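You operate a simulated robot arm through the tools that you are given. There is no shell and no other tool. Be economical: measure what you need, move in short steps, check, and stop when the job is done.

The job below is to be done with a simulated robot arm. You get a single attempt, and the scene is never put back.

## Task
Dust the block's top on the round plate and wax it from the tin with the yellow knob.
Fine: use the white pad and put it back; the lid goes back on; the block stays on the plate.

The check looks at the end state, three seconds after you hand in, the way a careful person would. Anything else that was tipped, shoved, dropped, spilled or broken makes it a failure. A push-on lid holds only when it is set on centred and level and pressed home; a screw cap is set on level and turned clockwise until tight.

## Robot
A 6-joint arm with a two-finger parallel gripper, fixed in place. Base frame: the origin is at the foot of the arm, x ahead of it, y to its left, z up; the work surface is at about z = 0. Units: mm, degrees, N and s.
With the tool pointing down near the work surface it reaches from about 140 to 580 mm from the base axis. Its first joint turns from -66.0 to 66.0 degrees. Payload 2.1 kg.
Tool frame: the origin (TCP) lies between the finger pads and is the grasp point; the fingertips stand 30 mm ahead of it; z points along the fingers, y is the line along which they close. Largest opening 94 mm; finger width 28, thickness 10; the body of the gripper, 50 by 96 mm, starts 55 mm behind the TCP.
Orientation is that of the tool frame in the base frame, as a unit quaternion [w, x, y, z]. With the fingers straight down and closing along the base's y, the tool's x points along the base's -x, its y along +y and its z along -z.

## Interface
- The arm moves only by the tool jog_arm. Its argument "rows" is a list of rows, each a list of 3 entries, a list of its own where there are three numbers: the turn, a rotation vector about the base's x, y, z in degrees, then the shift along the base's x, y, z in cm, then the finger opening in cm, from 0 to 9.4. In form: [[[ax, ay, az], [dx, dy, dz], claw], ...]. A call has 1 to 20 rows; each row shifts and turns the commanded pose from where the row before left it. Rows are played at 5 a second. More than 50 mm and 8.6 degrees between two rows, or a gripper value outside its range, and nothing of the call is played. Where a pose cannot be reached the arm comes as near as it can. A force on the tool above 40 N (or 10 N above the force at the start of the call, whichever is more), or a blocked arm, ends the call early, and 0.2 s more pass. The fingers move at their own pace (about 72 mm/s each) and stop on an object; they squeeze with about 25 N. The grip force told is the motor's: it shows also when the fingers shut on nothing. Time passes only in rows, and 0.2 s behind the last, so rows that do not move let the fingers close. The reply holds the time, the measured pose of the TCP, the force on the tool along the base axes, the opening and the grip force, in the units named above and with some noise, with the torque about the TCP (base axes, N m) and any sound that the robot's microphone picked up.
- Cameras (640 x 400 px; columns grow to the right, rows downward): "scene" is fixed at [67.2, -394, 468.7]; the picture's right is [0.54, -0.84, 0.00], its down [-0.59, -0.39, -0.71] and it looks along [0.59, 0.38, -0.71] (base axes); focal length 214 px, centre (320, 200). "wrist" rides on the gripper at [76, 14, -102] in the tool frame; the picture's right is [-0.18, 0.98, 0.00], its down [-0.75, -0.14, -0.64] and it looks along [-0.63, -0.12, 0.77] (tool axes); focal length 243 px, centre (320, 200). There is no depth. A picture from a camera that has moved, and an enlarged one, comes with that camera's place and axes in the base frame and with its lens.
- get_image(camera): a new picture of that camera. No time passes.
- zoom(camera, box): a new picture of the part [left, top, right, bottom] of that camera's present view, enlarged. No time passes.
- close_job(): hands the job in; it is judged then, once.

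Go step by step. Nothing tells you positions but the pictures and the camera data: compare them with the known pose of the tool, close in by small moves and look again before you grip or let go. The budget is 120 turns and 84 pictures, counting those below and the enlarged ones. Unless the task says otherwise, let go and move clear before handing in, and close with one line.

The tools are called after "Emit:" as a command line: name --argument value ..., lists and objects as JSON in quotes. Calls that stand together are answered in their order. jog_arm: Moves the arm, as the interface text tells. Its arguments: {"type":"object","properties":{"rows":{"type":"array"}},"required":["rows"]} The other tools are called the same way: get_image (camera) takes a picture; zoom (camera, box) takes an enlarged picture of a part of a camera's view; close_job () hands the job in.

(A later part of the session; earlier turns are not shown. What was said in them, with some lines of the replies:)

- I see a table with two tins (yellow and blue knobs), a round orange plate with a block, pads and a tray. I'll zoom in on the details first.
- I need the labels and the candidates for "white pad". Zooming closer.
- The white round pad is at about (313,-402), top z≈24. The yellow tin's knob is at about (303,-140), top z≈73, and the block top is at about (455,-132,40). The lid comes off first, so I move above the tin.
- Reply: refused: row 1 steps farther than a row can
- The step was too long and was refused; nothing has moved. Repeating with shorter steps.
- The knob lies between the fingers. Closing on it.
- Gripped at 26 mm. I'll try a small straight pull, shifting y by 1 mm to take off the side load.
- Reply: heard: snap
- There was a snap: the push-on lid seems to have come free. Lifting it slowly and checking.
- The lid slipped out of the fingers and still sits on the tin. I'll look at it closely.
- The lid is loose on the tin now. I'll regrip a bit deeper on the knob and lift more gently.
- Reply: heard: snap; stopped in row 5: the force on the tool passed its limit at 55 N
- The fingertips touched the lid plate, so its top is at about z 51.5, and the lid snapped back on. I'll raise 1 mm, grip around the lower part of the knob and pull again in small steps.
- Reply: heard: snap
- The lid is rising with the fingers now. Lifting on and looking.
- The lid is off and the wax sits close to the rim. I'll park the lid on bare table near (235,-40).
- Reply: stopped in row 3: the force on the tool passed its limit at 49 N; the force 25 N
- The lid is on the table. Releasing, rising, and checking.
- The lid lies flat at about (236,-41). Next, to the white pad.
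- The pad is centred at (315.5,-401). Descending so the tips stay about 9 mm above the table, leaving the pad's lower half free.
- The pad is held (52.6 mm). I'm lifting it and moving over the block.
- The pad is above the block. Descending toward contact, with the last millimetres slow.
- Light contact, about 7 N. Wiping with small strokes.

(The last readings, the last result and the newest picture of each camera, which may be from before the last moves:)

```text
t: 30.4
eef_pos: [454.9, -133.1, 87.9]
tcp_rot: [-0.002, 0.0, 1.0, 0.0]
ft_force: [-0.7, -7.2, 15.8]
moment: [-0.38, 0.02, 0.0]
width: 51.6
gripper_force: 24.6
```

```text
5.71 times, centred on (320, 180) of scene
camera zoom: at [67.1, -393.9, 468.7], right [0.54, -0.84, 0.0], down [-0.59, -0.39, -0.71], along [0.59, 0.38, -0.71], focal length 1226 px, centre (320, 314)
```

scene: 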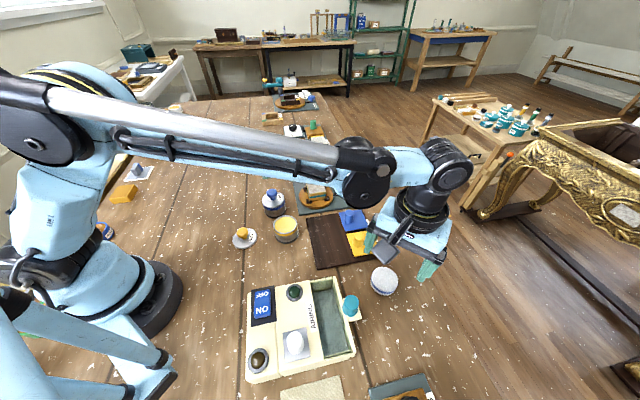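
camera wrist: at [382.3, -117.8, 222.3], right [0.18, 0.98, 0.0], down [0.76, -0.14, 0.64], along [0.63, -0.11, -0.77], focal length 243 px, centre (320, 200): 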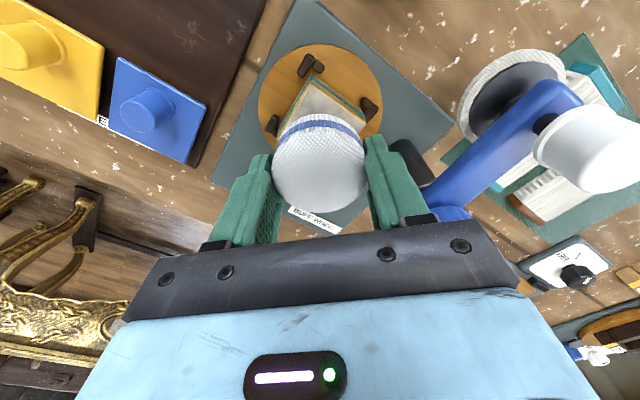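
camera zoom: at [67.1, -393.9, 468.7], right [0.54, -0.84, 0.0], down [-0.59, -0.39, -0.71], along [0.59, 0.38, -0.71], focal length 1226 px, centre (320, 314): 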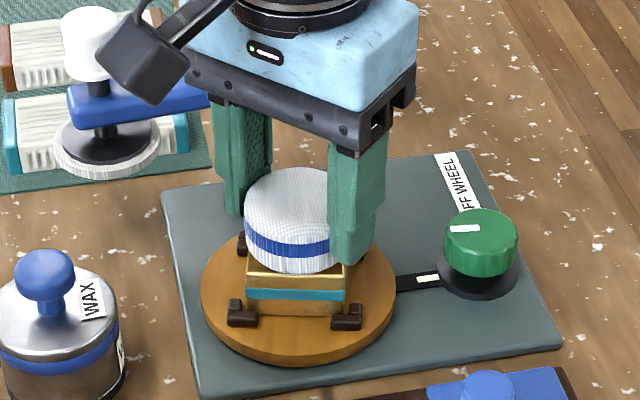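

The plate turned a few degrees, which is what a wheel does. I'll lift and inspect the block top.

Emit:
jog_arm --rows '[[[0, 0, 0], [0, 0, 0.5], 4.6], [[0, 0, 0], [0, 0, 3], 4.6], [[0, 0, 0], [-3, -3, 2], 4.6], [[0, 0, 0], [-3, -3, 0], 4.6], [[0, 0, 0], [0, 0, 0], 4.6]]'

Emit:
zoom --camera "scene" --box '[280, 145, 360, 215]'

Emit:
get_image --camera "wrist"

```text
t: 31.6
eef_pos: [394.4, -192.7, 141.9]
tcp_rot: [-0.004, 0.0, 1.0, 0.003]
ft_force: [0.8, -0.7, -0.2]
moment: [-0.02, 0.01, 0.01]
width: 51.4
gripper_force: 25.0
```

```text
5.71 times, centred on (320, 180) of scene
camera zoom: at [67.1, -394.0, 468.7], right [0.54, -0.84, 0.0], down [-0.59, -0.39, -0.71], along [0.59, 0.38, -0.71], focal length 1226 px, centre (320, 314)
```

zoom: 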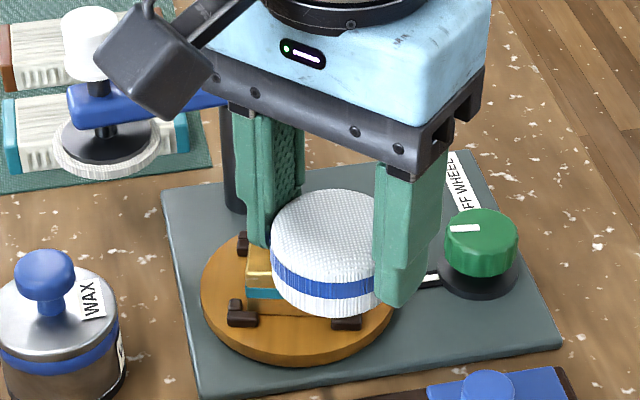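

```text
39 pictures are left
camera wrist: at [319.8, -179.7, 245.9], right [0.18, 0.98, 0.0], down [0.76, -0.14, 0.64], along [0.63, -0.11, -0.77], focal length 243 px, centre (320, 200)
```

wrist: 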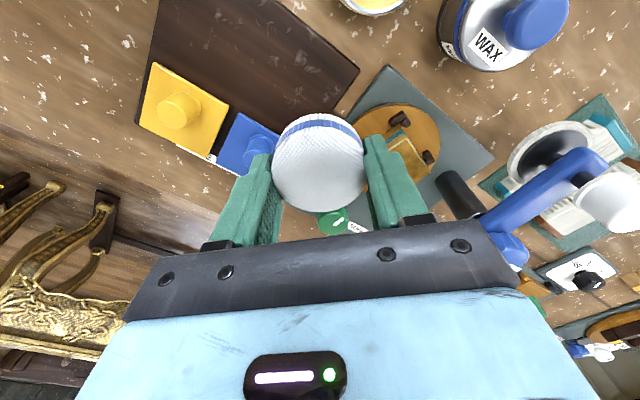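

The top now looks golden. Moving toward the open tin and viewing both.

Emit:
jog_arm --rows '[[[0, 0, 0], [-4, 0, 0], 4.6], [[0, 0, 0], [-3.5, 2, 0], 4.6], [[0, 0, 0], [-1.6, 3.3, -1], 4.6], [[0, 0, 0], [0, 0, 0], 4.6]]'

Emit:
zoom --camera "scene" --box '[240, 150, 360, 250]'

Emit:
get_image --camera "wrist"

```text
t: 32.6
eef_pos: [304.0, -139.7, 132.5]
tcp_rot: [-0.003, 0.0, 1.0, 0.003]
ft_force: [-0.5, -0.6, -0.5]
moment: [-0.01, 0.01, -0.02]
width: 51.6
gripper_force: 25.1
```

```text
4.00 times, centred on (300, 200) of scene
camera zoom: at [67.2, -393.9, 468.7], right [0.54, -0.84, 0.0], down [-0.59, -0.39, -0.71], along [0.59, 0.38, -0.71], focal length 858 px, centre (400, 200)
```

zoom: 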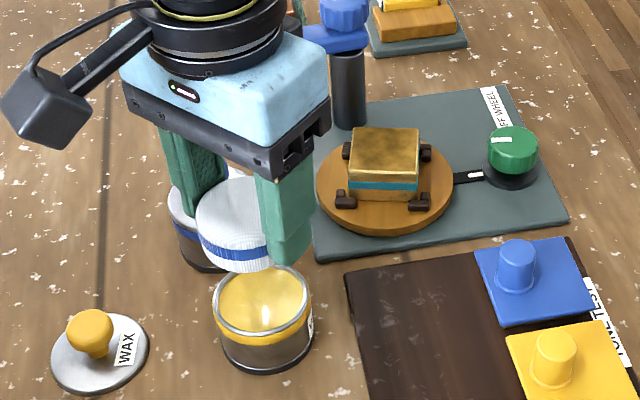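

```text
37 pictures are left
camera wrist: at [229.9, -125.6, 236.1], right [0.18, 0.98, 0.0], down [0.76, -0.14, 0.64], along [0.63, -0.11, -0.77], focal length 243 px, centre (320, 200)
```

wrist: 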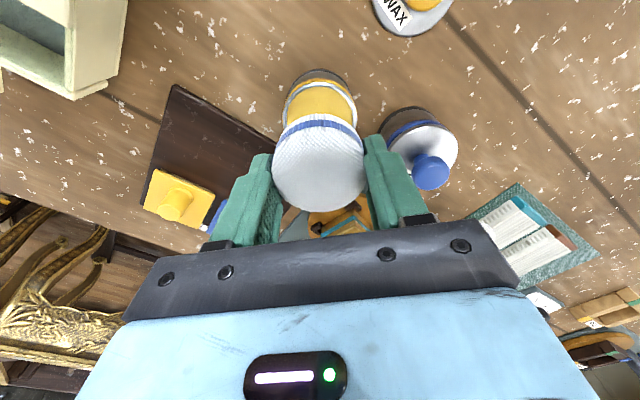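

Emit:
zoom --camera "scene" --box '[315, 170, 355, 205]'

Emit:
zoom --camera "scene" --box '[280, 190, 330, 245]'

```text
11.43 times, centred on (335, 188) of scene
camera zoom: at [67.2, -393.9, 468.7], right [0.54, -0.84, 0.0], down [-0.59, -0.39, -0.71], along [0.59, 0.38, -0.71], focal length 2451 px, centre (149, 343)
```

zoom: 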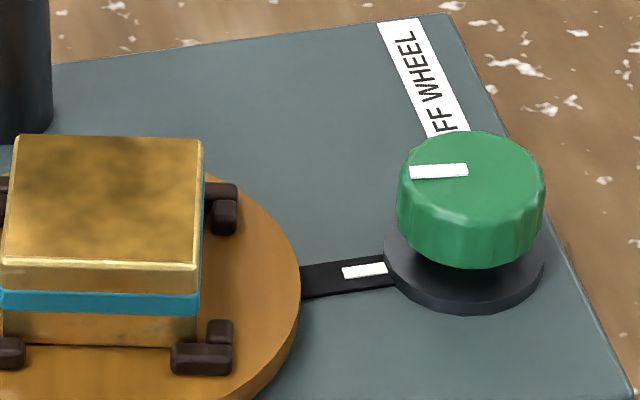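

```text
7.27 times, centred on (305, 218) of scene
camera zoom: at [67.2, -393.9, 468.7], right [0.54, -0.84, 0.0], down [-0.59, -0.39, -0.71], along [0.59, 0.38, -0.71], focal length 1560 px, centre (429, 73)
```

zoom: 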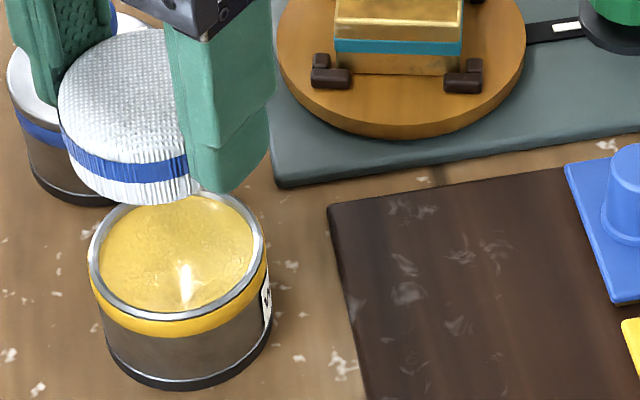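

The dust is gone and a mottled metal top shows. For safety I'll do one more dusting pass before touching the wax.

Emit:
jog_arm --rows '[[[0, 0, 0], [3.75, 0.2, 0], 4.6], [[0, 0, 0], [3.75, 0.2, 0], 4.6], [[0, 0, 0], [3.75, 0.2, 0], 4.6], [[0, 0, 0], [3.75, 0.2, 0], 4.6], [[0, 0, 0], [0, 0, -3], 4.6], [[0, 0, 0], [0, 0, -1.1], 4.6], [[0, 0, 0], [0, 0, -0.2], 4.6], [[0, 0, 0], [0, 0, -0.1], 4.6], [[0, 0, 0], [0, 0, 0], 4.6]]'

```text
t: 34.6
eef_pos: [455.4, -131.5, 89.3]
tcp_rot: [-0.003, 0.001, 1.0, 0.002]
ft_force: [0.2, 0.2, -0.2]
moment: [0.0, 0.0, -0.02]
width: 51.7
gripper_force: 25.4
```

Emit:
jog_arm --rows '[[[0, 0, 0], [0, 0, -0.1], 4.6], [[0, 0, 0], [0.5, 0, -0.05], 4.6], [[0, 0, 0], [0.5, 0, 0], 4.6], [[0, 0, 0], [-0.5, 0.5, 0], 4.6], [[0, 0, 0], [-0.5, 0.5, 0], 4.6], [[0, 0, 0], [-0.5, -0.5, 0], 4.6], [[0, 0, 0], [-0.5, -0.5, 0], 4.6], [[0, 0, 0], [0.5, -0.5, 0], 4.6], [[0, 0, 0], [0.5, -0.5, 0], 4.6], [[0, 0, 0], [0.5, 0.5, 0], 4.6], [[0, 0, 0], [0.5, 0.5, 0], 4.6], [[0, 0, 0], [-0.5, 0, 0], 4.6], [[0, 0, 0], [-0.5, 0, 0], 4.6], [[0, 0, 0], [-0.5, 0, 0], 4.6], [[0, 0, 0], [-0.5, 0, 0], 4.6], [[0, 0, 0], [0.5, 0, 0], 4.6], [[0, 0, 0], [0.5, 0, 0], 4.6]]'

```text
t: 38.2
eef_pos: [452.5, -132.5, 89.4]
tcp_rot: [-0.004, 0.001, 1.0, 0.003]
ft_force: [-7.4, -0.6, 15.8]
moment: [-0.13, 0.25, 0.01]
width: 51.7
gripper_force: 25.3
```

Emit:
jog_arm --rows '[[[0, 0, 0], [0, 0, 0.5], 4.6], [[0, 0, 0], [0, 0, 3.5], 4.6], [[0, 0, 0], [-3.7, -0.2, 0.3], 4.6], [[0, 0, 0], [-3.7, -0.2, 0], 4.6], [[0, 0, 0], [-3.7, -0.2, 0], 4.6], [[0, 0, 0], [-3.9, -0.2, 0], 4.6], [[0, 0, 0], [0, 0, 0], 4.6]]'

Emit:
zoom --camera "scene" --box '[260, 160, 340, 245]'

```text
t: 39.8
eef_pos: [303.7, -139.6, 130.3]
tcp_rot: [-0.003, 0.0, 1.0, 0.003]
ft_force: [0.0, -0.7, -0.9]
moment: [0.02, 0.0, 0.02]
width: 51.8
gripper_force: 24.6
```

```text
4.71 times, centred on (300, 202) of scene
camera zoom: at [67.1, -394.0, 468.7], right [0.54, -0.84, 0.0], down [-0.59, -0.39, -0.71], along [0.59, 0.38, -0.71], focal length 1009 px, centre (414, 188)
```

zoom: 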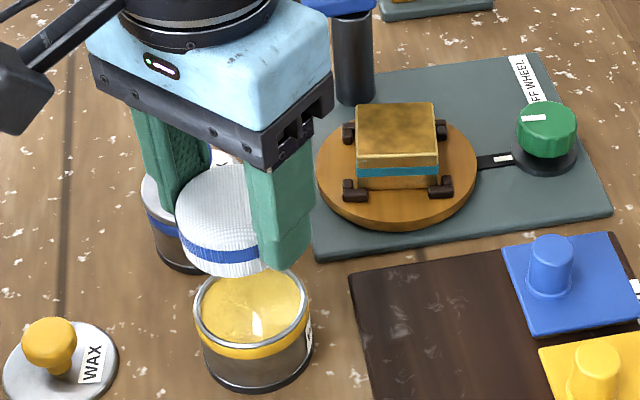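

Both passes look the same, so the top is clean. Now dipping the pad into the tin, centred at about (303,-141).

Emit:
jog_arm --rows '[[[0, 0, 0], [-0.05, -0.1, -3], 4.6], [[0, 0, 0], [0, 0, -1], 4.6], [[0, 0, 0], [0, 0, 0], 4.6]]'

Emit:
zoom --camera "scene" --box '[255, 190, 325, 250]'

Emit:
zoom --camera "wrist" --box '[250, 50, 390, 230]'

```text
t: 40.6
eef_pos: [303.6, -141.3, 91.0]
tcp_rot: [-0.004, 0.0, 1.0, 0.002]
ft_force: [0.8, -0.6, -0.4]
moment: [-0.02, 0.04, 0.02]
width: 52.0
gripper_force: 25.7
```

```text
6.67 times, centred on (290, 220) of scene
camera zoom: at [67.2, -394.0, 468.7], right [0.54, -0.84, 0.0], down [-0.59, -0.39, -0.71], along [0.59, 0.38, -0.71], focal length 1430 px, centre (520, 67)
```

zoom: 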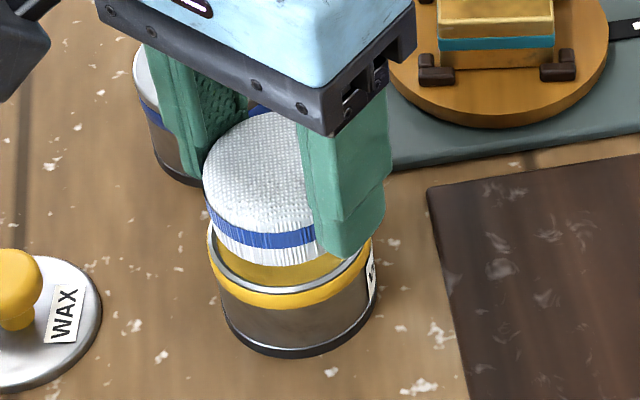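

```text
2.22 times, centred on (320, 140) of wrist
camera zoom: at [229.6, -127.3, 194.0], right [0.18, 0.98, 0.0], down [0.76, -0.14, 0.64], along [0.63, -0.11, -0.77], focal length 539 px, centre (320, 333)
```

zoom: 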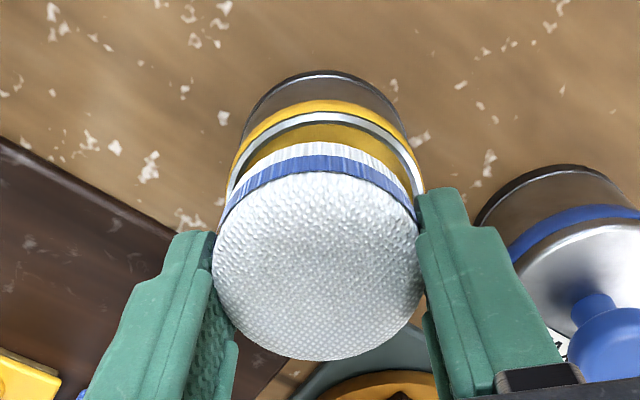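

The pad sits about 3 mm off toward -x. I'll correct that and go down slowly.

Emit:
jog_arm --rows '[[[0, 0, 0], [0.28, 0.12, 0], 4.6], [[0, 0, 0], [0, 0, -0.2], 4.6], [[0, 0, 0], [0, 0, -0.2], 4.6], [[0, 0, 0], [0, 0, 0], 4.6]]'

Emit:
zoom --camera "wrist" --box '[250, 50, 390, 230]'

Emit:
zoom --camera "scene" --box '[255, 190, 325, 250]'

```text
t: 41.6
eef_pos: [307.1, -140.5, 85.6]
tcp_rot: [-0.004, 0.0, 1.0, 0.003]
ft_force: [-0.1, -0.6, 0.0]
moment: [-0.03, -0.01, -0.02]
width: 51.8
gripper_force: 24.9
```

```text
2.22 times, centred on (320, 140) of wrist
camera zoom: at [232.6, -125.7, 189.9], right [0.18, 0.98, 0.0], down [0.76, -0.14, 0.64], along [0.63, -0.11, -0.77], focal length 539 px, centre (320, 333)
```

zoom: 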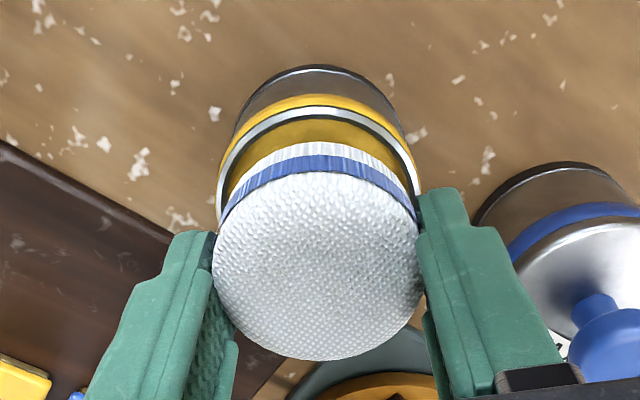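

```text
6.67 times, centred on (290, 220) of scene
camera zoom: at [67.2, -394.0, 468.7], right [0.54, -0.84, 0.0], down [-0.59, -0.39, -0.71], along [0.59, 0.38, -0.71], focal length 1430 px, centre (520, 67)
```

zoom: 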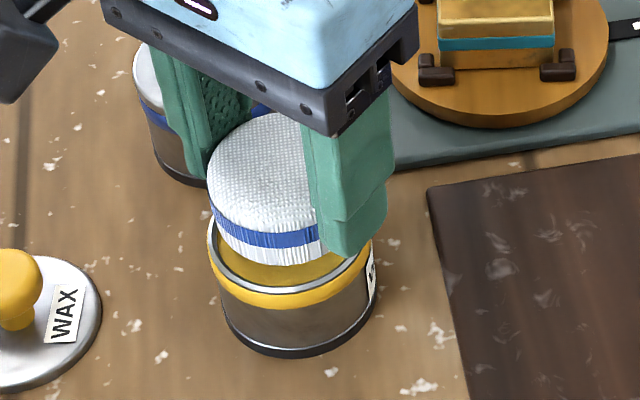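

Well centred now. Down 1 mm at a time.

Emit:
jog_arm --rows '[[[0, 0, 0], [0, 0, -0.1], 4.6], [[0, 0, 0], [0, 0, -0.1], 4.6], [[0, 0, 0], [0, 0, -0.1], 4.6], [[0, 0, 0], [0, 0, 0], 4.6]]'

```text
t: 42.6
eef_pos: [306.3, -138.7, 83.1]
tcp_rot: [-0.004, 0.0, 1.0, 0.003]
ft_force: [-0.1, 0.7, 0.1]
moment: [0.01, 0.0, -0.04]
width: 51.5
gripper_force: 25.7
```

Emit:
jog_arm --rows '[[[0, 0, 0], [0, 0, -0.1], 4.6], [[0, 0, 0], [0, 0, -0.1], 4.6], [[0, 0, 0], [0, 0, -0.1], 4.6], [[0, 0, 0], [0, 0, 0], 4.6]]'

```text
t: 43.3
eef_pos: [306.7, -139.4, 84.1]
tcp_rot: [-0.005, 0.0, 1.0, 0.002]
ft_force: [-0.4, 0.9, 13.0]
moment: [-0.24, -0.08, 0.03]
width: 51.5
gripper_force: 25.0
stopped in row 3: the force on the tool passed its limit at 46 N (the readings are from after the stop); the commanded pose is now the measured one
```

Emit:
zoom --camera "scene" --box '[260, 195, 310, 245]'

Emit:
zoom --camera "wrist" --box '[260, 60, 380, 150]'

```text
8.00 times, centred on (285, 220) of scene
camera zoom: at [67.1, -393.9, 468.7], right [0.54, -0.84, 0.0], down [-0.59, -0.39, -0.71], along [0.59, 0.38, -0.71], focal length 1716 px, centre (600, 40)
```

zoom: 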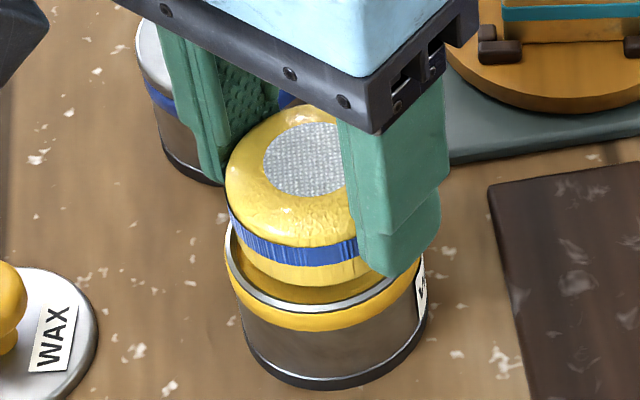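

```text
4.44 times, centred on (320, 105) of wrist
camera zoom: at [232.5, -125.6, 186.3], right [0.18, 0.98, 0.0], down [0.76, -0.14, 0.64], along [0.62, -0.11, -0.77], focal length 1078 px, centre (320, 622)
```

zoom: 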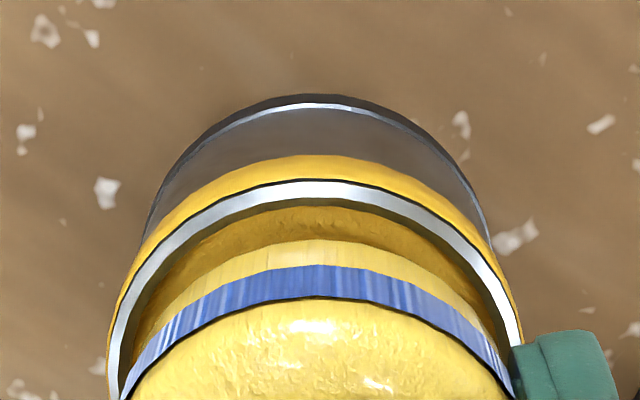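

The pad is loaded: it has turned yellow with wax. I'm lifting straight out and going to the block.

Emit:
jog_arm --rows '[[[0, 0, 0], [0, 0, 0.5], 4.6], [[0, 0, 0], [0, 0, 2], 4.6], [[0, 0, 0], [0, 0, 2.5], 4.6], [[0, 0, 0], [3.7, 0.2, 0], 4.6], [[0, 0, 0], [3.7, 0.2, 0], 4.6], [[0, 0, 0], [3.7, 0.2, 0], 4.6], [[0, 0, 0], [3.7, 0.2, 0], 4.6], [[0, 0, 0], [0, 0, -3.2], 4.6], [[0, 0, 0], [0, 0, -0.8], 4.6], [[0, 0, 0], [0, 0, 0], 4.6]]'

Emit:
zoom --camera "scene" --box '[255, 155, 355, 250]'

```text
t: 45.5
eef_pos: [454.5, -132.2, 92.2]
tcp_rot: [-0.003, 0.0, 1.0, 0.003]
ft_force: [0.4, 0.3, -0.3]
moment: [0.0, 0.03, -0.03]
width: 51.6
gripper_force: 24.7
```

```text
4.21 times, centred on (305, 202) of scene
camera zoom: at [67.2, -394.0, 468.7], right [0.54, -0.84, 0.0], down [-0.59, -0.39, -0.71], along [0.59, 0.38, -0.71], focal length 903 px, centre (383, 190)
```

zoom: 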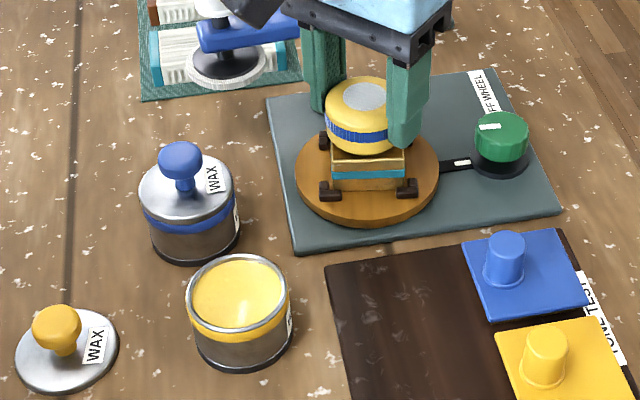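

Emit:
jog_arm --rows '[[[0, 0, 0], [0, 0, -0.2], 4.6], [[0, 0, 0], [0, 0, -0.1], 4.6], [[0, 0, 0], [0, 0, -0.1], 4.6], [[0, 0, 0], [0, 0, 0], 4.6]]'

```text
t: 46.5
eef_pos: [455.1, -130.2, 90.2]
tcp_rot: [-0.003, 0.0, 1.0, 0.002]
ft_force: [0.2, 0.4, 4.6]
moment: [-0.07, 0.0, 0.0]
width: 51.5
gripper_force: 25.2
```

Contact. Spreading the wax with the same pattern.

Emit:
jog_arm --rows '[[[0, 0, 0], [0.5, 0, -0.08], 4.6], [[0, 0, 0], [0.5, 0, 0], 4.6], [[0, 0, 0], [-0.5, 0.5, 0], 4.6], [[0, 0, 0], [-0.5, 0.5, 0], 4.6], [[0, 0, 0], [-0.5, -0.5, 0], 4.6], [[0, 0, 0], [-0.5, -0.5, 0], 4.6], [[0, 0, 0], [0.5, -0.5, 0], 4.6], [[0, 0, 0], [0.5, -0.5, 0], 4.6], [[0, 0, 0], [0.5, 0.5, 0], 4.6], [[0, 0, 0], [0.5, 0.5, 0], 4.6], [[0, 0, 0], [-0.5, 0, 0], 4.6], [[0, 0, 0], [-0.5, 0, 0], 4.6], [[0, 0, 0], [-0.5, 0, 0], 4.6], [[0, 0, 0], [-0.5, 0, 0], 4.6], [[0, 0, 0], [0.5, 0, 0], 4.6], [[0, 0, 0], [0.5, 0, 0], 4.6]]'

Emit:
jog_arm --rows '[[[0, 0, 0], [0, 0.5, 0], 4.6], [[0, 0, 0], [0, 0.5, 0], 4.6], [[0, 0, 0], [0, -0.5, 0], 4.6], [[0, 0, 0], [0, -0.5, 0], 4.6], [[0, 0, 0], [0, -0.5, 0], 4.6], [[0, 0, 0], [0, -0.5, 0], 4.6], [[0, 0, 0], [0, 0.5, 0], 4.6], [[0, 0, 0], [0, 0.5, 0], 4.6], [[0, 0, 0], [0, 0, 0.5], 4.6], [[0, 0, 0], [0, 0, 2.5], 4.6], [[0, 0, 0], [0, -4, 2], 4.6], [[0, 0, 0], [0, -4.5, 0], 4.6], [[0, 0, 0], [0, -4.5, 0], 4.6], [[0, 0, 0], [0, 0, 0], 4.6]]'

Emit:
zoom --camera "scene" --box '[280, 155, 380, 235]'

```text
t: 49.9
eef_pos: [454.4, -132.2, 88.9]
tcp_rot: [-0.006, 0.0, 1.0, 0.002]
ft_force: [-11.5, -1.2, 23.6]
moment: [-0.12, 0.43, 0.01]
width: 51.4
gripper_force: 24.9
```

```text
t: 52.9
eef_pos: [454.4, -262.3, 138.5]
tcp_rot: [-0.004, -0.001, 1.0, 0.003]
ft_force: [-0.7, -0.6, -1.4]
moment: [-0.02, -0.01, 0.0]
width: 51.6
gripper_force: 25.5
```

```text
5.00 times, centred on (330, 195) of scene
camera zoom: at [67.1, -394.0, 468.7], right [0.54, -0.84, 0.0], down [-0.59, -0.39, -0.71], along [0.59, 0.38, -0.71], focal length 1072 px, centre (270, 225)
```

zoom: 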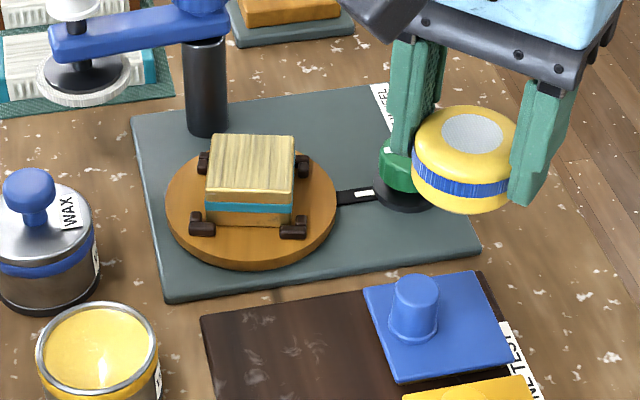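

The block top carries an even wax film. Now I return the pad to its original spot (315,-402).

Emit:
jog_arm --rows '[[[0, 0, 0], [-3.3, -3.3, 0], 4.6], [[0, 0, 0], [-3.3, -3.3, 0], 4.6], [[0, 0, 0], [-3.3, -3.3, 0], 4.6], [[0, 0, 0], [-3.3, -3.3, 0], 4.6], [[0, 0, 0], [-0.7, -0.75, -3], 4.6], [[0, 0, 0], [0, 0, -4], 4.6], [[0, 0, 0], [0, 0, -2], 4.6], [[0, 0, 0], [0, 0, 0], 4.6]]'

Emit:
zoom --camera "scene" --box '[290, 155, 340, 205]'

Emit:
zoom --camera "scene" --box '[340, 230, 440, 310]'

```text
t: 54.7
eef_pos: [316.1, -400.0, 46.7]
tcp_rot: [-0.004, 0.0, 1.0, 0.003]
ft_force: [0.5, 0.7, 0.1]
moment: [-0.03, -0.01, -0.03]
width: 51.5
gripper_force: 25.1
```

```text
8.00 times, centred on (315, 180) of scene
camera zoom: at [67.2, -394.0, 468.7], right [0.54, -0.84, 0.0], down [-0.59, -0.39, -0.71], along [0.59, 0.38, -0.71], focal length 1716 px, centre (360, 360)
```

zoom: 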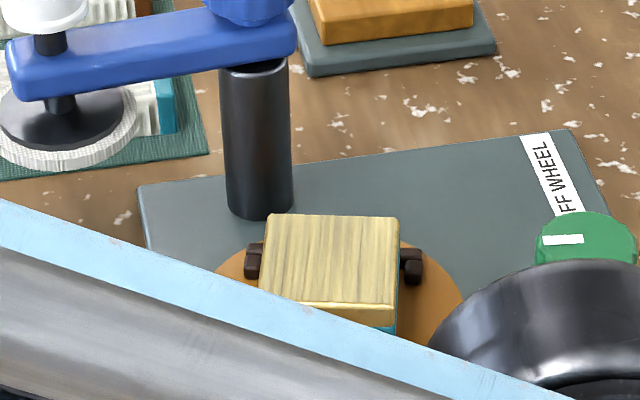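

```text
5.00 times, centred on (390, 270) of scene
camera zoom: at [67.2, -394.0, 468.7], right [0.54, -0.84, 0.0], down [-0.59, -0.39, -0.71], along [0.59, 0.38, -0.71], focal length 1072 px, centre (-30, -150)
```

zoom: 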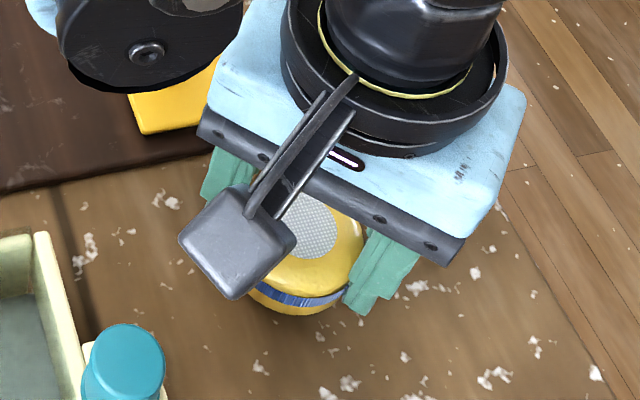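

The wax film is complete and even. Lowering the pad slowly.

Emit:
jog_arm --rows '[[[0, 0, 0], [0, -0.15, -0.2], 4.6], [[0, 0, 0], [0, 0, -0.2], 4.6], [[0, 0, 0], [0, 0, -0.1], 4.6], [[0, 0, 0], [0, 0, 0], 4.6]]'

```text
t: 55.7
eef_pos: [315.4, -401.6, 43.3]
tcp_rot: [-0.003, 0.0, 1.0, 0.003]
ft_force: [-0.2, -0.9, 0.4]
moment: [0.0, 0.0, 0.01]
width: 51.3
gripper_force: 24.7
```

Emit:
jog_arm --rows '[[[0, 0, 0], [0, 0, -0.1], 4.6], [[0, 0, 0], [0, 0, -0.1], 4.6], [[0, 0, 0], [0, 0, -0.1], 4.6], [[0, 0, 0], [0, 0, 0], 4.6]]'

```text
t: 56.7
eef_pos: [315.4, -401.3, 39.9]
tcp_rot: [-0.004, 0.001, 1.0, 0.003]
ft_force: [-0.3, 0.1, 0.3]
moment: [0.03, -0.02, -0.02]
width: 51.6
gripper_force: 25.3
```

Emit:
jog_arm --rows '[[[0, 0, 0], [0, 0, -0.1], 4.6], [[0, 0, 0], [0, 0, -0.1], 4.6], [[0, 0, 0], [0, 0, 0], 4.6]]'

```text
t: 57.5
eef_pos: [315.4, -402.3, 37.1]
tcp_rot: [-0.003, 0.0, 1.0, 0.003]
ft_force: [1.2, -0.8, 28.3]
moment: [-0.24, -0.02, -0.02]
width: 51.5
gripper_force: 25.1
```

The pad is on the table. Releasing and rising.

Emit:
jog_arm --rows '[[[0, 0, 0], [0, 0, 0.1], 4.8], [[0, 0, 0], [0, 0, 0], 6], [[0, 0, 0], [0, 0, 0], 8], [[0, 0, 0], [0, 0, 0], 9], [[0, 0, 0], [0, 0, 3], 9], [[0, 0, 0], [0, 0, 4.5], 9], [[0, 0, 0], [0, 0, 4.5], 9], [[0, 0, 0], [0, 0, 0], 9]]'

Emit:
get_image --camera "wrist"

```text
t: 59.3
eef_pos: [315.3, -401.3, 159.8]
tcp_rot: [-0.003, 0.0, 1.0, 0.003]
ft_force: [0.4, -1.1, 0.2]
moment: [-0.02, -0.01, 0.02]
width: 89.9
gripper_force: 0.2
```

```text
23 pictures are left
camera wrist: at [241.8, -387.8, 262.6], right [0.18, 0.98, 0.0], down [0.76, -0.14, 0.64], along [0.63, -0.11, -0.77], focal length 243 px, centre (320, 200)
```

wrist: 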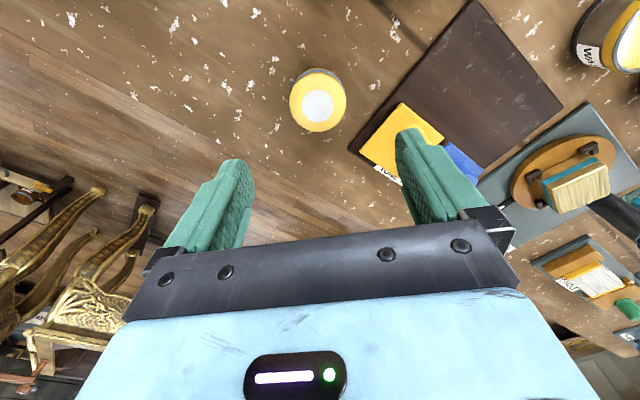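

The pad is back in place. Next I fetch the lid at (236,-41).

Emit:
jog_arm --rows '[[[0, 0, 0], [-0.98, 4.5, 0], 9], [[0, 0, 0], [-0.98, 4.5, 0], 8], [[0, 0, 0], [-0.98, 4.5, 0], 7], [[0, 0, 0], [-0.98, 4.5, 0], 6], [[0, 0, 0], [-0.98, 4.5, 0], 5.5], [[0, 0, 0], [-0.98, 4.5, 0], 5.5], [[0, 0, 0], [-0.98, 4.5, 0], 5.5], [[0, 0, 0], [-0.98, 4.5, 0], 5.5], [[0, 0, 0], [0, 0, -3], 5.5], [[0, 0, 0], [0, 0, -3], 5.5], [[0, 0, 0], [0, 0, 0], 5.5]]'

Emit:
get_image --camera "wrist"

Emit:
zoom --camera "scene" --box '[210, 170, 310, 250]'

```text
t: 61.7
eef_pos: [236.8, -42.3, 99.3]
tcp_rot: [-0.004, 0.0, 1.0, 0.003]
ft_force: [-0.3, -0.5, -0.7]
moment: [0.03, 0.02, 0.01]
width: 55.1
gripper_force: 0.0
```

```text
22 pictures are left
camera wrist: at [162.9, -28.3, 202.4], right [0.18, 0.98, 0.0], down [0.76, -0.14, 0.64], along [0.63, -0.11, -0.77], focal length 243 px, centre (320, 200)
```

wrist: 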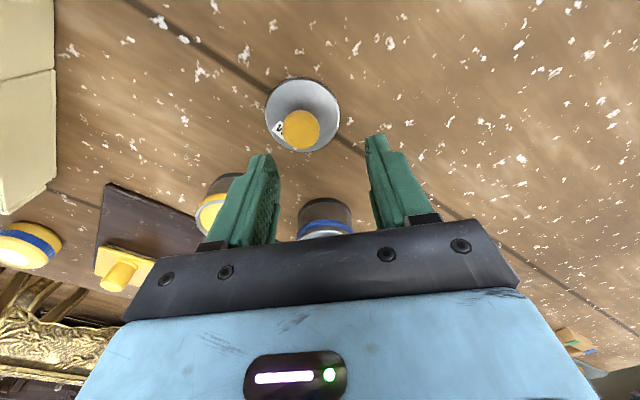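

```text
5.00 times, centred on (260, 210) of scene
camera zoom: at [67.2, -393.9, 468.7], right [0.54, -0.84, 0.0], down [-0.59, -0.39, -0.71], along [0.59, 0.38, -0.71], focal length 1072 px, centre (620, 150)
```

zoom: 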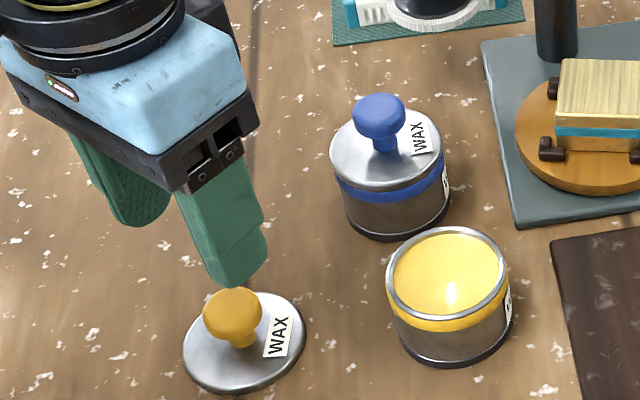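

The knob is now at about (233.5,-56): the lid moved a little at release. I'll correct and descend around it.

Emit:
jog_arm --rows '[[[0, 0, 0], [-0.3, -1.35, -1], 5.5], [[0, 0, 0], [0, 0, -2.5], 5.5], [[0, 0, 0], [0, 0, 0], 5.5]]'

Emit:
get_image --camera "wrist"

Emit:
zoom --camera "scene" --box '[210, 190, 290, 254]'

```text
t: 62.5
eef_pos: [233.6, -55.5, 64.0]
tcp_rot: [-0.004, 0.0, 1.0, 0.002]
ft_force: [-0.3, -0.4, -0.6]
moment: [0.0, -0.01, 0.04]
width: 54.9
gripper_force: 0.1
```

```text
20 pictures are left
camera wrist: at [159.7, -41.8, 167.5], right [0.18, 0.98, 0.0], down [0.76, -0.14, 0.64], along [0.63, -0.11, -0.77], focal length 243 px, centre (320, 200)
```

wrist: 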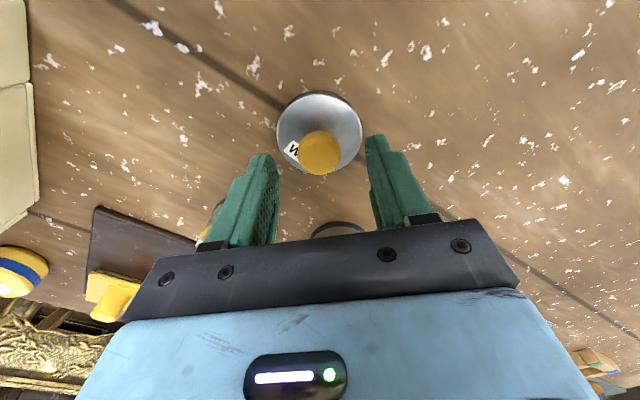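

```text
6.25 times, centred on (250, 222) of scene
camera zoom: at [67.2, -394.0, 468.7], right [0.54, -0.84, 0.0], down [-0.59, -0.39, -0.71], along [0.59, 0.38, -0.71], focal length 1340 px, centre (758, 62)
```

zoom: 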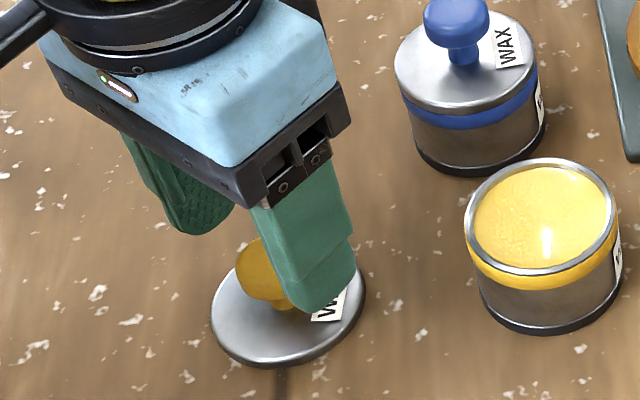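

Aligned. Down to TCP ≈39.5 and close.

Emit:
jog_arm --rows '[[[0, 0, 0], [0.05, 0, -1.5], 5.5], [[0, 0, 0], [0, 0, -0.95], 5.5], [[0, 0, 0], [0, 0, 0], 4], [[0, 0, 0], [0, 0, 0], 2], [[0, 0, 0], [0, 0, 0], 0], [[0, 0, 0], [0, 0, 0], 0]]'

```text
t: 63.9
eef_pos: [233.9, -55.4, 39.0]
tcp_rot: [-0.004, 0.0, 1.0, 0.002]
ft_force: [0.8, 0.2, -0.5]
moment: [0.02, -0.04, -0.03]
width: 25.2
gripper_force: 25.4
```

Emit:
jog_arm --rows '[[[0, 0, 0], [0, 0, 0.5], 0], [[0, 0, 0], [0, 0, 2.5], 0], [[0, 0, 0], [0, 0, 3.5], 0], [[0, 0, 0], [0, 0, 1.5], 0], [[0, 0, 0], [2.4, -2.8, 0], 0], [[0, 0, 0], [2.4, -2.8, 0], 0], [[0, 0, 0], [2.4, -2.8, 0], 0], [[0, 0, 0], [0, 0, -1.5], 0], [[0, 0, 0], [0, 0, 0], 0]]'

Emit:
zoom --camera "wrist" --box '[250, 50, 390, 230]'

Emit:
zoom --camera "scene" --box '[250, 180, 330, 250]'

```text
t: 65.9
eef_pos: [306.1, -139.9, 103.9]
tcp_rot: [-0.004, 0.0, 1.0, 0.003]
ft_force: [0.1, 0.2, -0.5]
moment: [-0.01, 0.02, -0.02]
width: 25.5
gripper_force: 24.6
```

```text
2.22 times, centred on (320, 140) of wrist
camera zoom: at [232.3, -126.2, 207.6], right [0.18, 0.98, 0.0], down [0.76, -0.14, 0.64], along [0.63, -0.11, -0.77], focal length 539 px, centre (320, 333)
```

zoom: 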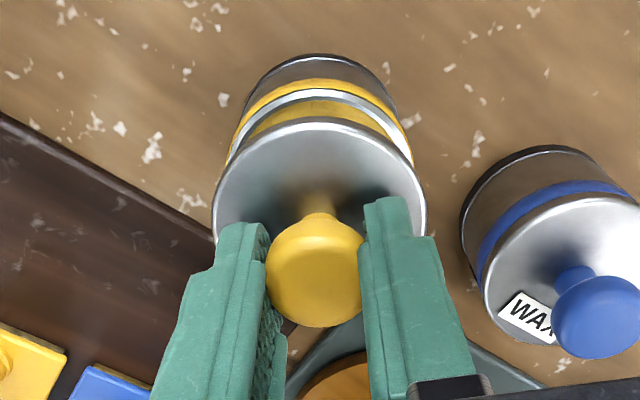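

```text
5.71 times, centred on (290, 215) of scene
camera zoom: at [67.2, -394.0, 468.7], right [0.54, -0.84, 0.0], down [-0.59, -0.39, -0.71], along [0.59, 0.38, -0.71], focal length 1226 px, centre (491, 114)
```

zoom: 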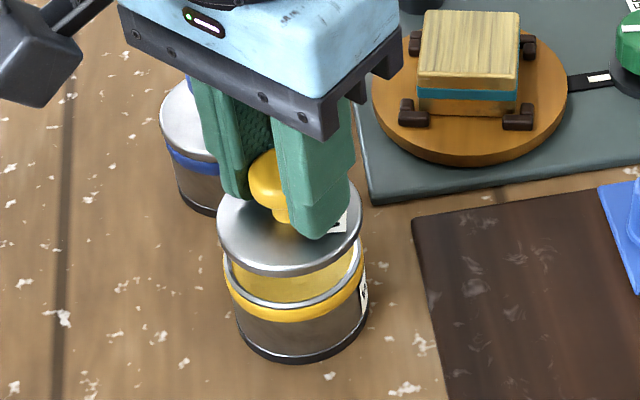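

The lid is level and centred over the tin. Lowering it onto the rim.

Emit:
jog_arm --rows '[[[0, 0, 0], [-0.05, 0, -1], 0], [[0, 0, 0], [0, 0, -0.4], 0], [[0, 0, 0], [0, 0, -0.2], 0], [[0, 0, 0], [0, 0, 0], 0]]'

Emit:
zoom --camera "scene" --box '[260, 195, 310, 245]'

Emit:
zoom --camera "wrist" --box '[250, 50, 390, 230]'

```text
t: 66.9
eef_pos: [305.3, -139.5, 89.5]
tcp_rot: [-0.004, 0.0, 1.0, 0.003]
ft_force: [-0.4, 0.2, -0.8]
moment: [0.03, 0.0, -0.01]
width: 25.2
gripper_force: 25.0
```

```text
8.00 times, centred on (285, 220) of scene
camera zoom: at [67.2, -394.0, 468.7], right [0.54, -0.84, 0.0], down [-0.59, -0.39, -0.71], along [0.59, 0.38, -0.71], focal length 1716 px, centre (600, 40)
```

zoom: 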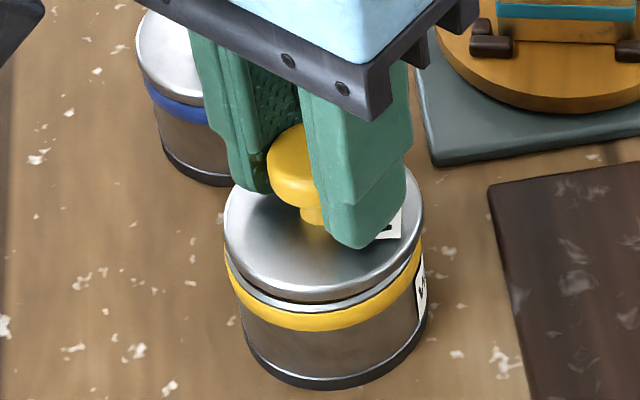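

```text
2.22 times, centred on (320, 140) of wrist
camera zoom: at [232.2, -126.2, 191.8], right [0.18, 0.98, 0.0], down [0.76, -0.14, 0.64], along [0.63, -0.11, -0.77], focal length 539 px, centre (320, 333)
```

zoom: 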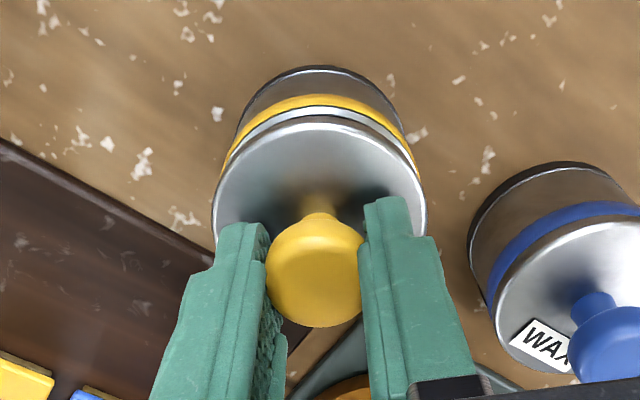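

Emit:
jog_arm --rows '[[[0, 0, 0], [0, 0, -0.2], 0], [[0, 0, 0], [0, 0, -0.2], 0], [[0, 0, 0], [0, 0, -0.1], 0], [[0, 0, 0], [0, 0, 0], 0]]'

```text
t: 67.9
eef_pos: [306.1, -140.2, 83.5]
tcp_rot: [-0.003, 0.0, 1.0, 0.003]
ft_force: [-0.2, 0.2, -0.4]
moment: [0.0, 0.01, 0.02]
width: 25.4
gripper_force: 24.9
```

Emit:
jog_arm --rows '[[[0, 0, 0], [0, 0, -0.1], 0], [[0, 0, 0], [0, 0, -0.1], 0], [[0, 0, 0], [0, 0, -0.1], 0], [[0, 0, 0], [0, 0, -0.1], 0], [[0, 0, 0], [0, 0, 0], 0]]'

```text
t: 68.4
eef_pos: [304.9, -139.1, 83.1]
tcp_rot: [-0.006, 0.0, 1.0, 0.003]
ft_force: [-1.4, 1.1, 8.9]
moment: [-0.08, -0.19, 0.0]
width: 25.6
gripper_force: 24.7
heard: snap
stopped in row 2: the force on the tool passed its limit at 45 N (the readings are from after the stop); the commanded pose is now the measured one
```

It snapped home. Opening the fingers without vertical motion, then checking.

Emit:
jog_arm --rows '[[[0, 0, 0], [0, 0, 0], 2.6], [[0, 0, 0], [0, 0, 0], 4], [[0, 0, 0], [0, 0, 0], 5.5], [[0, 0, 0], [0, 0, 0], 5.5]]'

Emit:
zoom --camera "scene" --box '[260, 195, 310, 245]'

```text
t: 69.4
eef_pos: [305.1, -140.3, 82.3]
tcp_rot: [-0.006, 0.0, 1.0, 0.003]
ft_force: [0.7, 1.6, -0.1]
moment: [-0.01, -0.02, 0.03]
width: 55.0
gripper_force: 0.0
```

```text
8.00 times, centred on (285, 220) of scene
camera zoom: at [67.2, -394.0, 468.7], right [0.54, -0.84, 0.0], down [-0.59, -0.39, -0.71], along [0.59, 0.38, -0.71], focal length 1716 px, centre (600, 40)
```

zoom: 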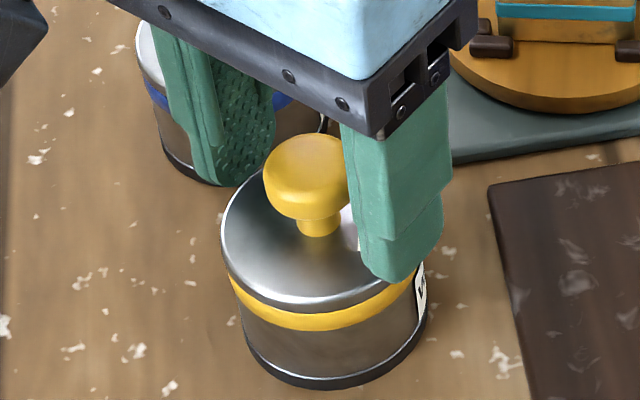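

It looks as at the start. To be sure, I'll rise, close the fingers and press once on the knob top.

Emit:
jog_arm --rows '[[[0, 0, 0], [0, 0, 2], 5.5], [[0, 0, 0], [0, 0, 3], 5.5], [[0, 0, 0], [0, 0, 1], 2], [[0, 0, 0], [0, 0, 0], 0], [[0, 0, 0], [0, 0, 0], 0], [[0, 0, 0], [0, 0, -2.5], 0], [[0, 0, 0], [0, 0, -0.8], 0], [[0, 0, 0], [0, 0, 0], 0]]'

Emit:
jog_arm --rows '[[[0, 0, 0], [0, 0, -0.15], 0], [[0, 0, 0], [0, 0, -0.15], 0], [[0, 0, 0], [0, 0, -0.15], 0], [[0, 0, 0], [0, 0, -0.15], 0], [[0, 0, 0], [0, 0, -0.15], 0], [[0, 0, 0], [0, 0, -0.15], 0], [[0, 0, 0], [0, 0, -0.15], 0]]'

```text
t: 71.2
eef_pos: [305.6, -138.8, 109.9]
tcp_rot: [-0.006, 0.0, 1.0, 0.003]
ft_force: [-0.1, -1.2, 0.0]
moment: [-0.01, 0.02, 0.04]
width: 0.1
gripper_force: 24.8
```

```text
t: 72.0
eef_pos: [304.6, -139.0, 108.5]
tcp_rot: [-0.007, 0.0, 1.0, 0.004]
ft_force: [-1.1, 0.7, 13.9]
moment: [0.0, -0.09, 0.02]
width: 0.0
gripper_force: 24.5
stopped in row 3: the force on the tool passed its limit at 48 N (the readings are from after the stop); the commanded pose is now the measured one
```

It held 48 N with no further snap, so the lid was already home. Moving clear and taking a final look.

Emit:
jog_arm --rows '[[[0, 0, 0], [0, 0, 2], 0], [[0, 0, 0], [0, 0, 4.5], 2], [[0, 0, 0], [0, 3, 3.5], 5], [[0, 0, 0], [0, 3, 3.5], 5], [[0, 0, 0], [0, 3, 3.5], 5], [[0, 0, 0], [0, 3, 1], 5], [[0, 0, 0], [0, 0, 0], 5]]'

Emit:
get_image --camera "scene"

Emit:
zoom --camera "scene" --box '[240, 150, 400, 300]'

Emit:
zoom --camera "scene" --box '[260, 195, 310, 245]'

```text
t: 73.6
eef_pos: [305.2, -19.7, 288.2]
tcp_rot: [-0.006, 0.0, 1.0, 0.004]
ft_force: [0.0, 0.8, 0.2]
moment: [0.01, 0.01, 0.0]
width: 49.9
gripper_force: 0.1
```

```text
13 pictures are left
```

scene: 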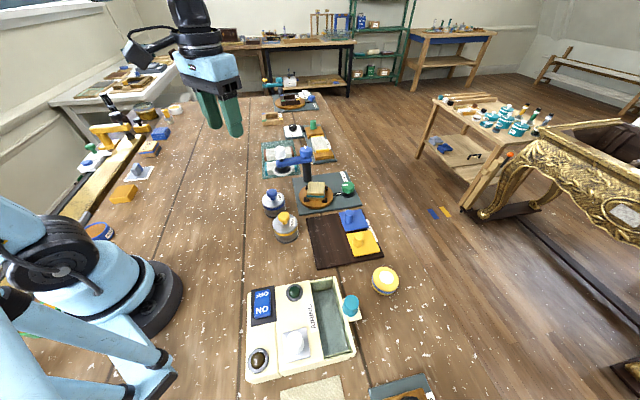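

```text
2.67 times, centred on (320, 225) of scene
camera zoom: at [67.2, -393.9, 468.7], right [0.54, -0.84, 0.0], down [-0.59, -0.39, -0.71], along [0.59, 0.38, -0.71], focal length 572 px, centre (320, 133)
```

zoom: 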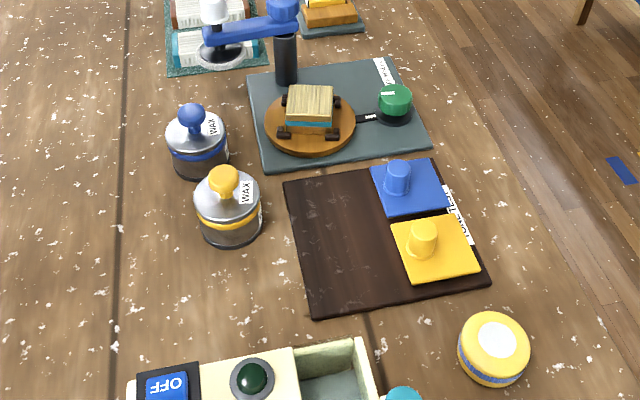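

```text
8.00 times, centred on (285, 220) of scene
camera zoom: at [67.2, -393.9, 468.7], right [0.54, -0.84, 0.0], down [-0.59, -0.39, -0.71], along [0.59, 0.38, -0.71], focal length 1716 px, centre (600, 40)
```

zoom: 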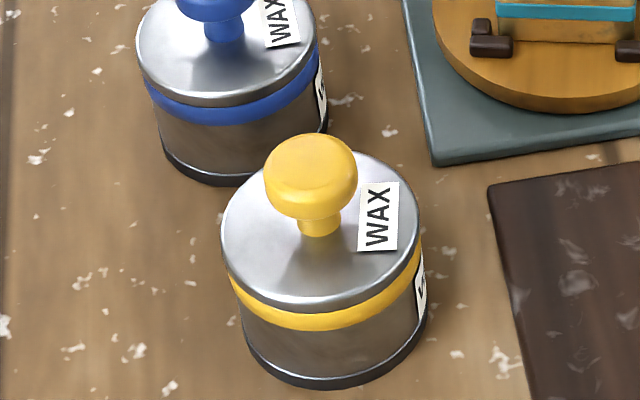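

The block's top is dusted and waxed, the lid is home and level like its blue twin, and the pad is back where it was. The arm is clear, so I'm handing in.

Emit:
close_job

```text
The job is handed in.
```

I dusted the block's top and waxed it from the yellow-knob tin using the white pad. The pad is back in its place, coloured yellow by the wax. The lid is pressed home. The block is still on the round plate, which turned a few degrees while I wiped.
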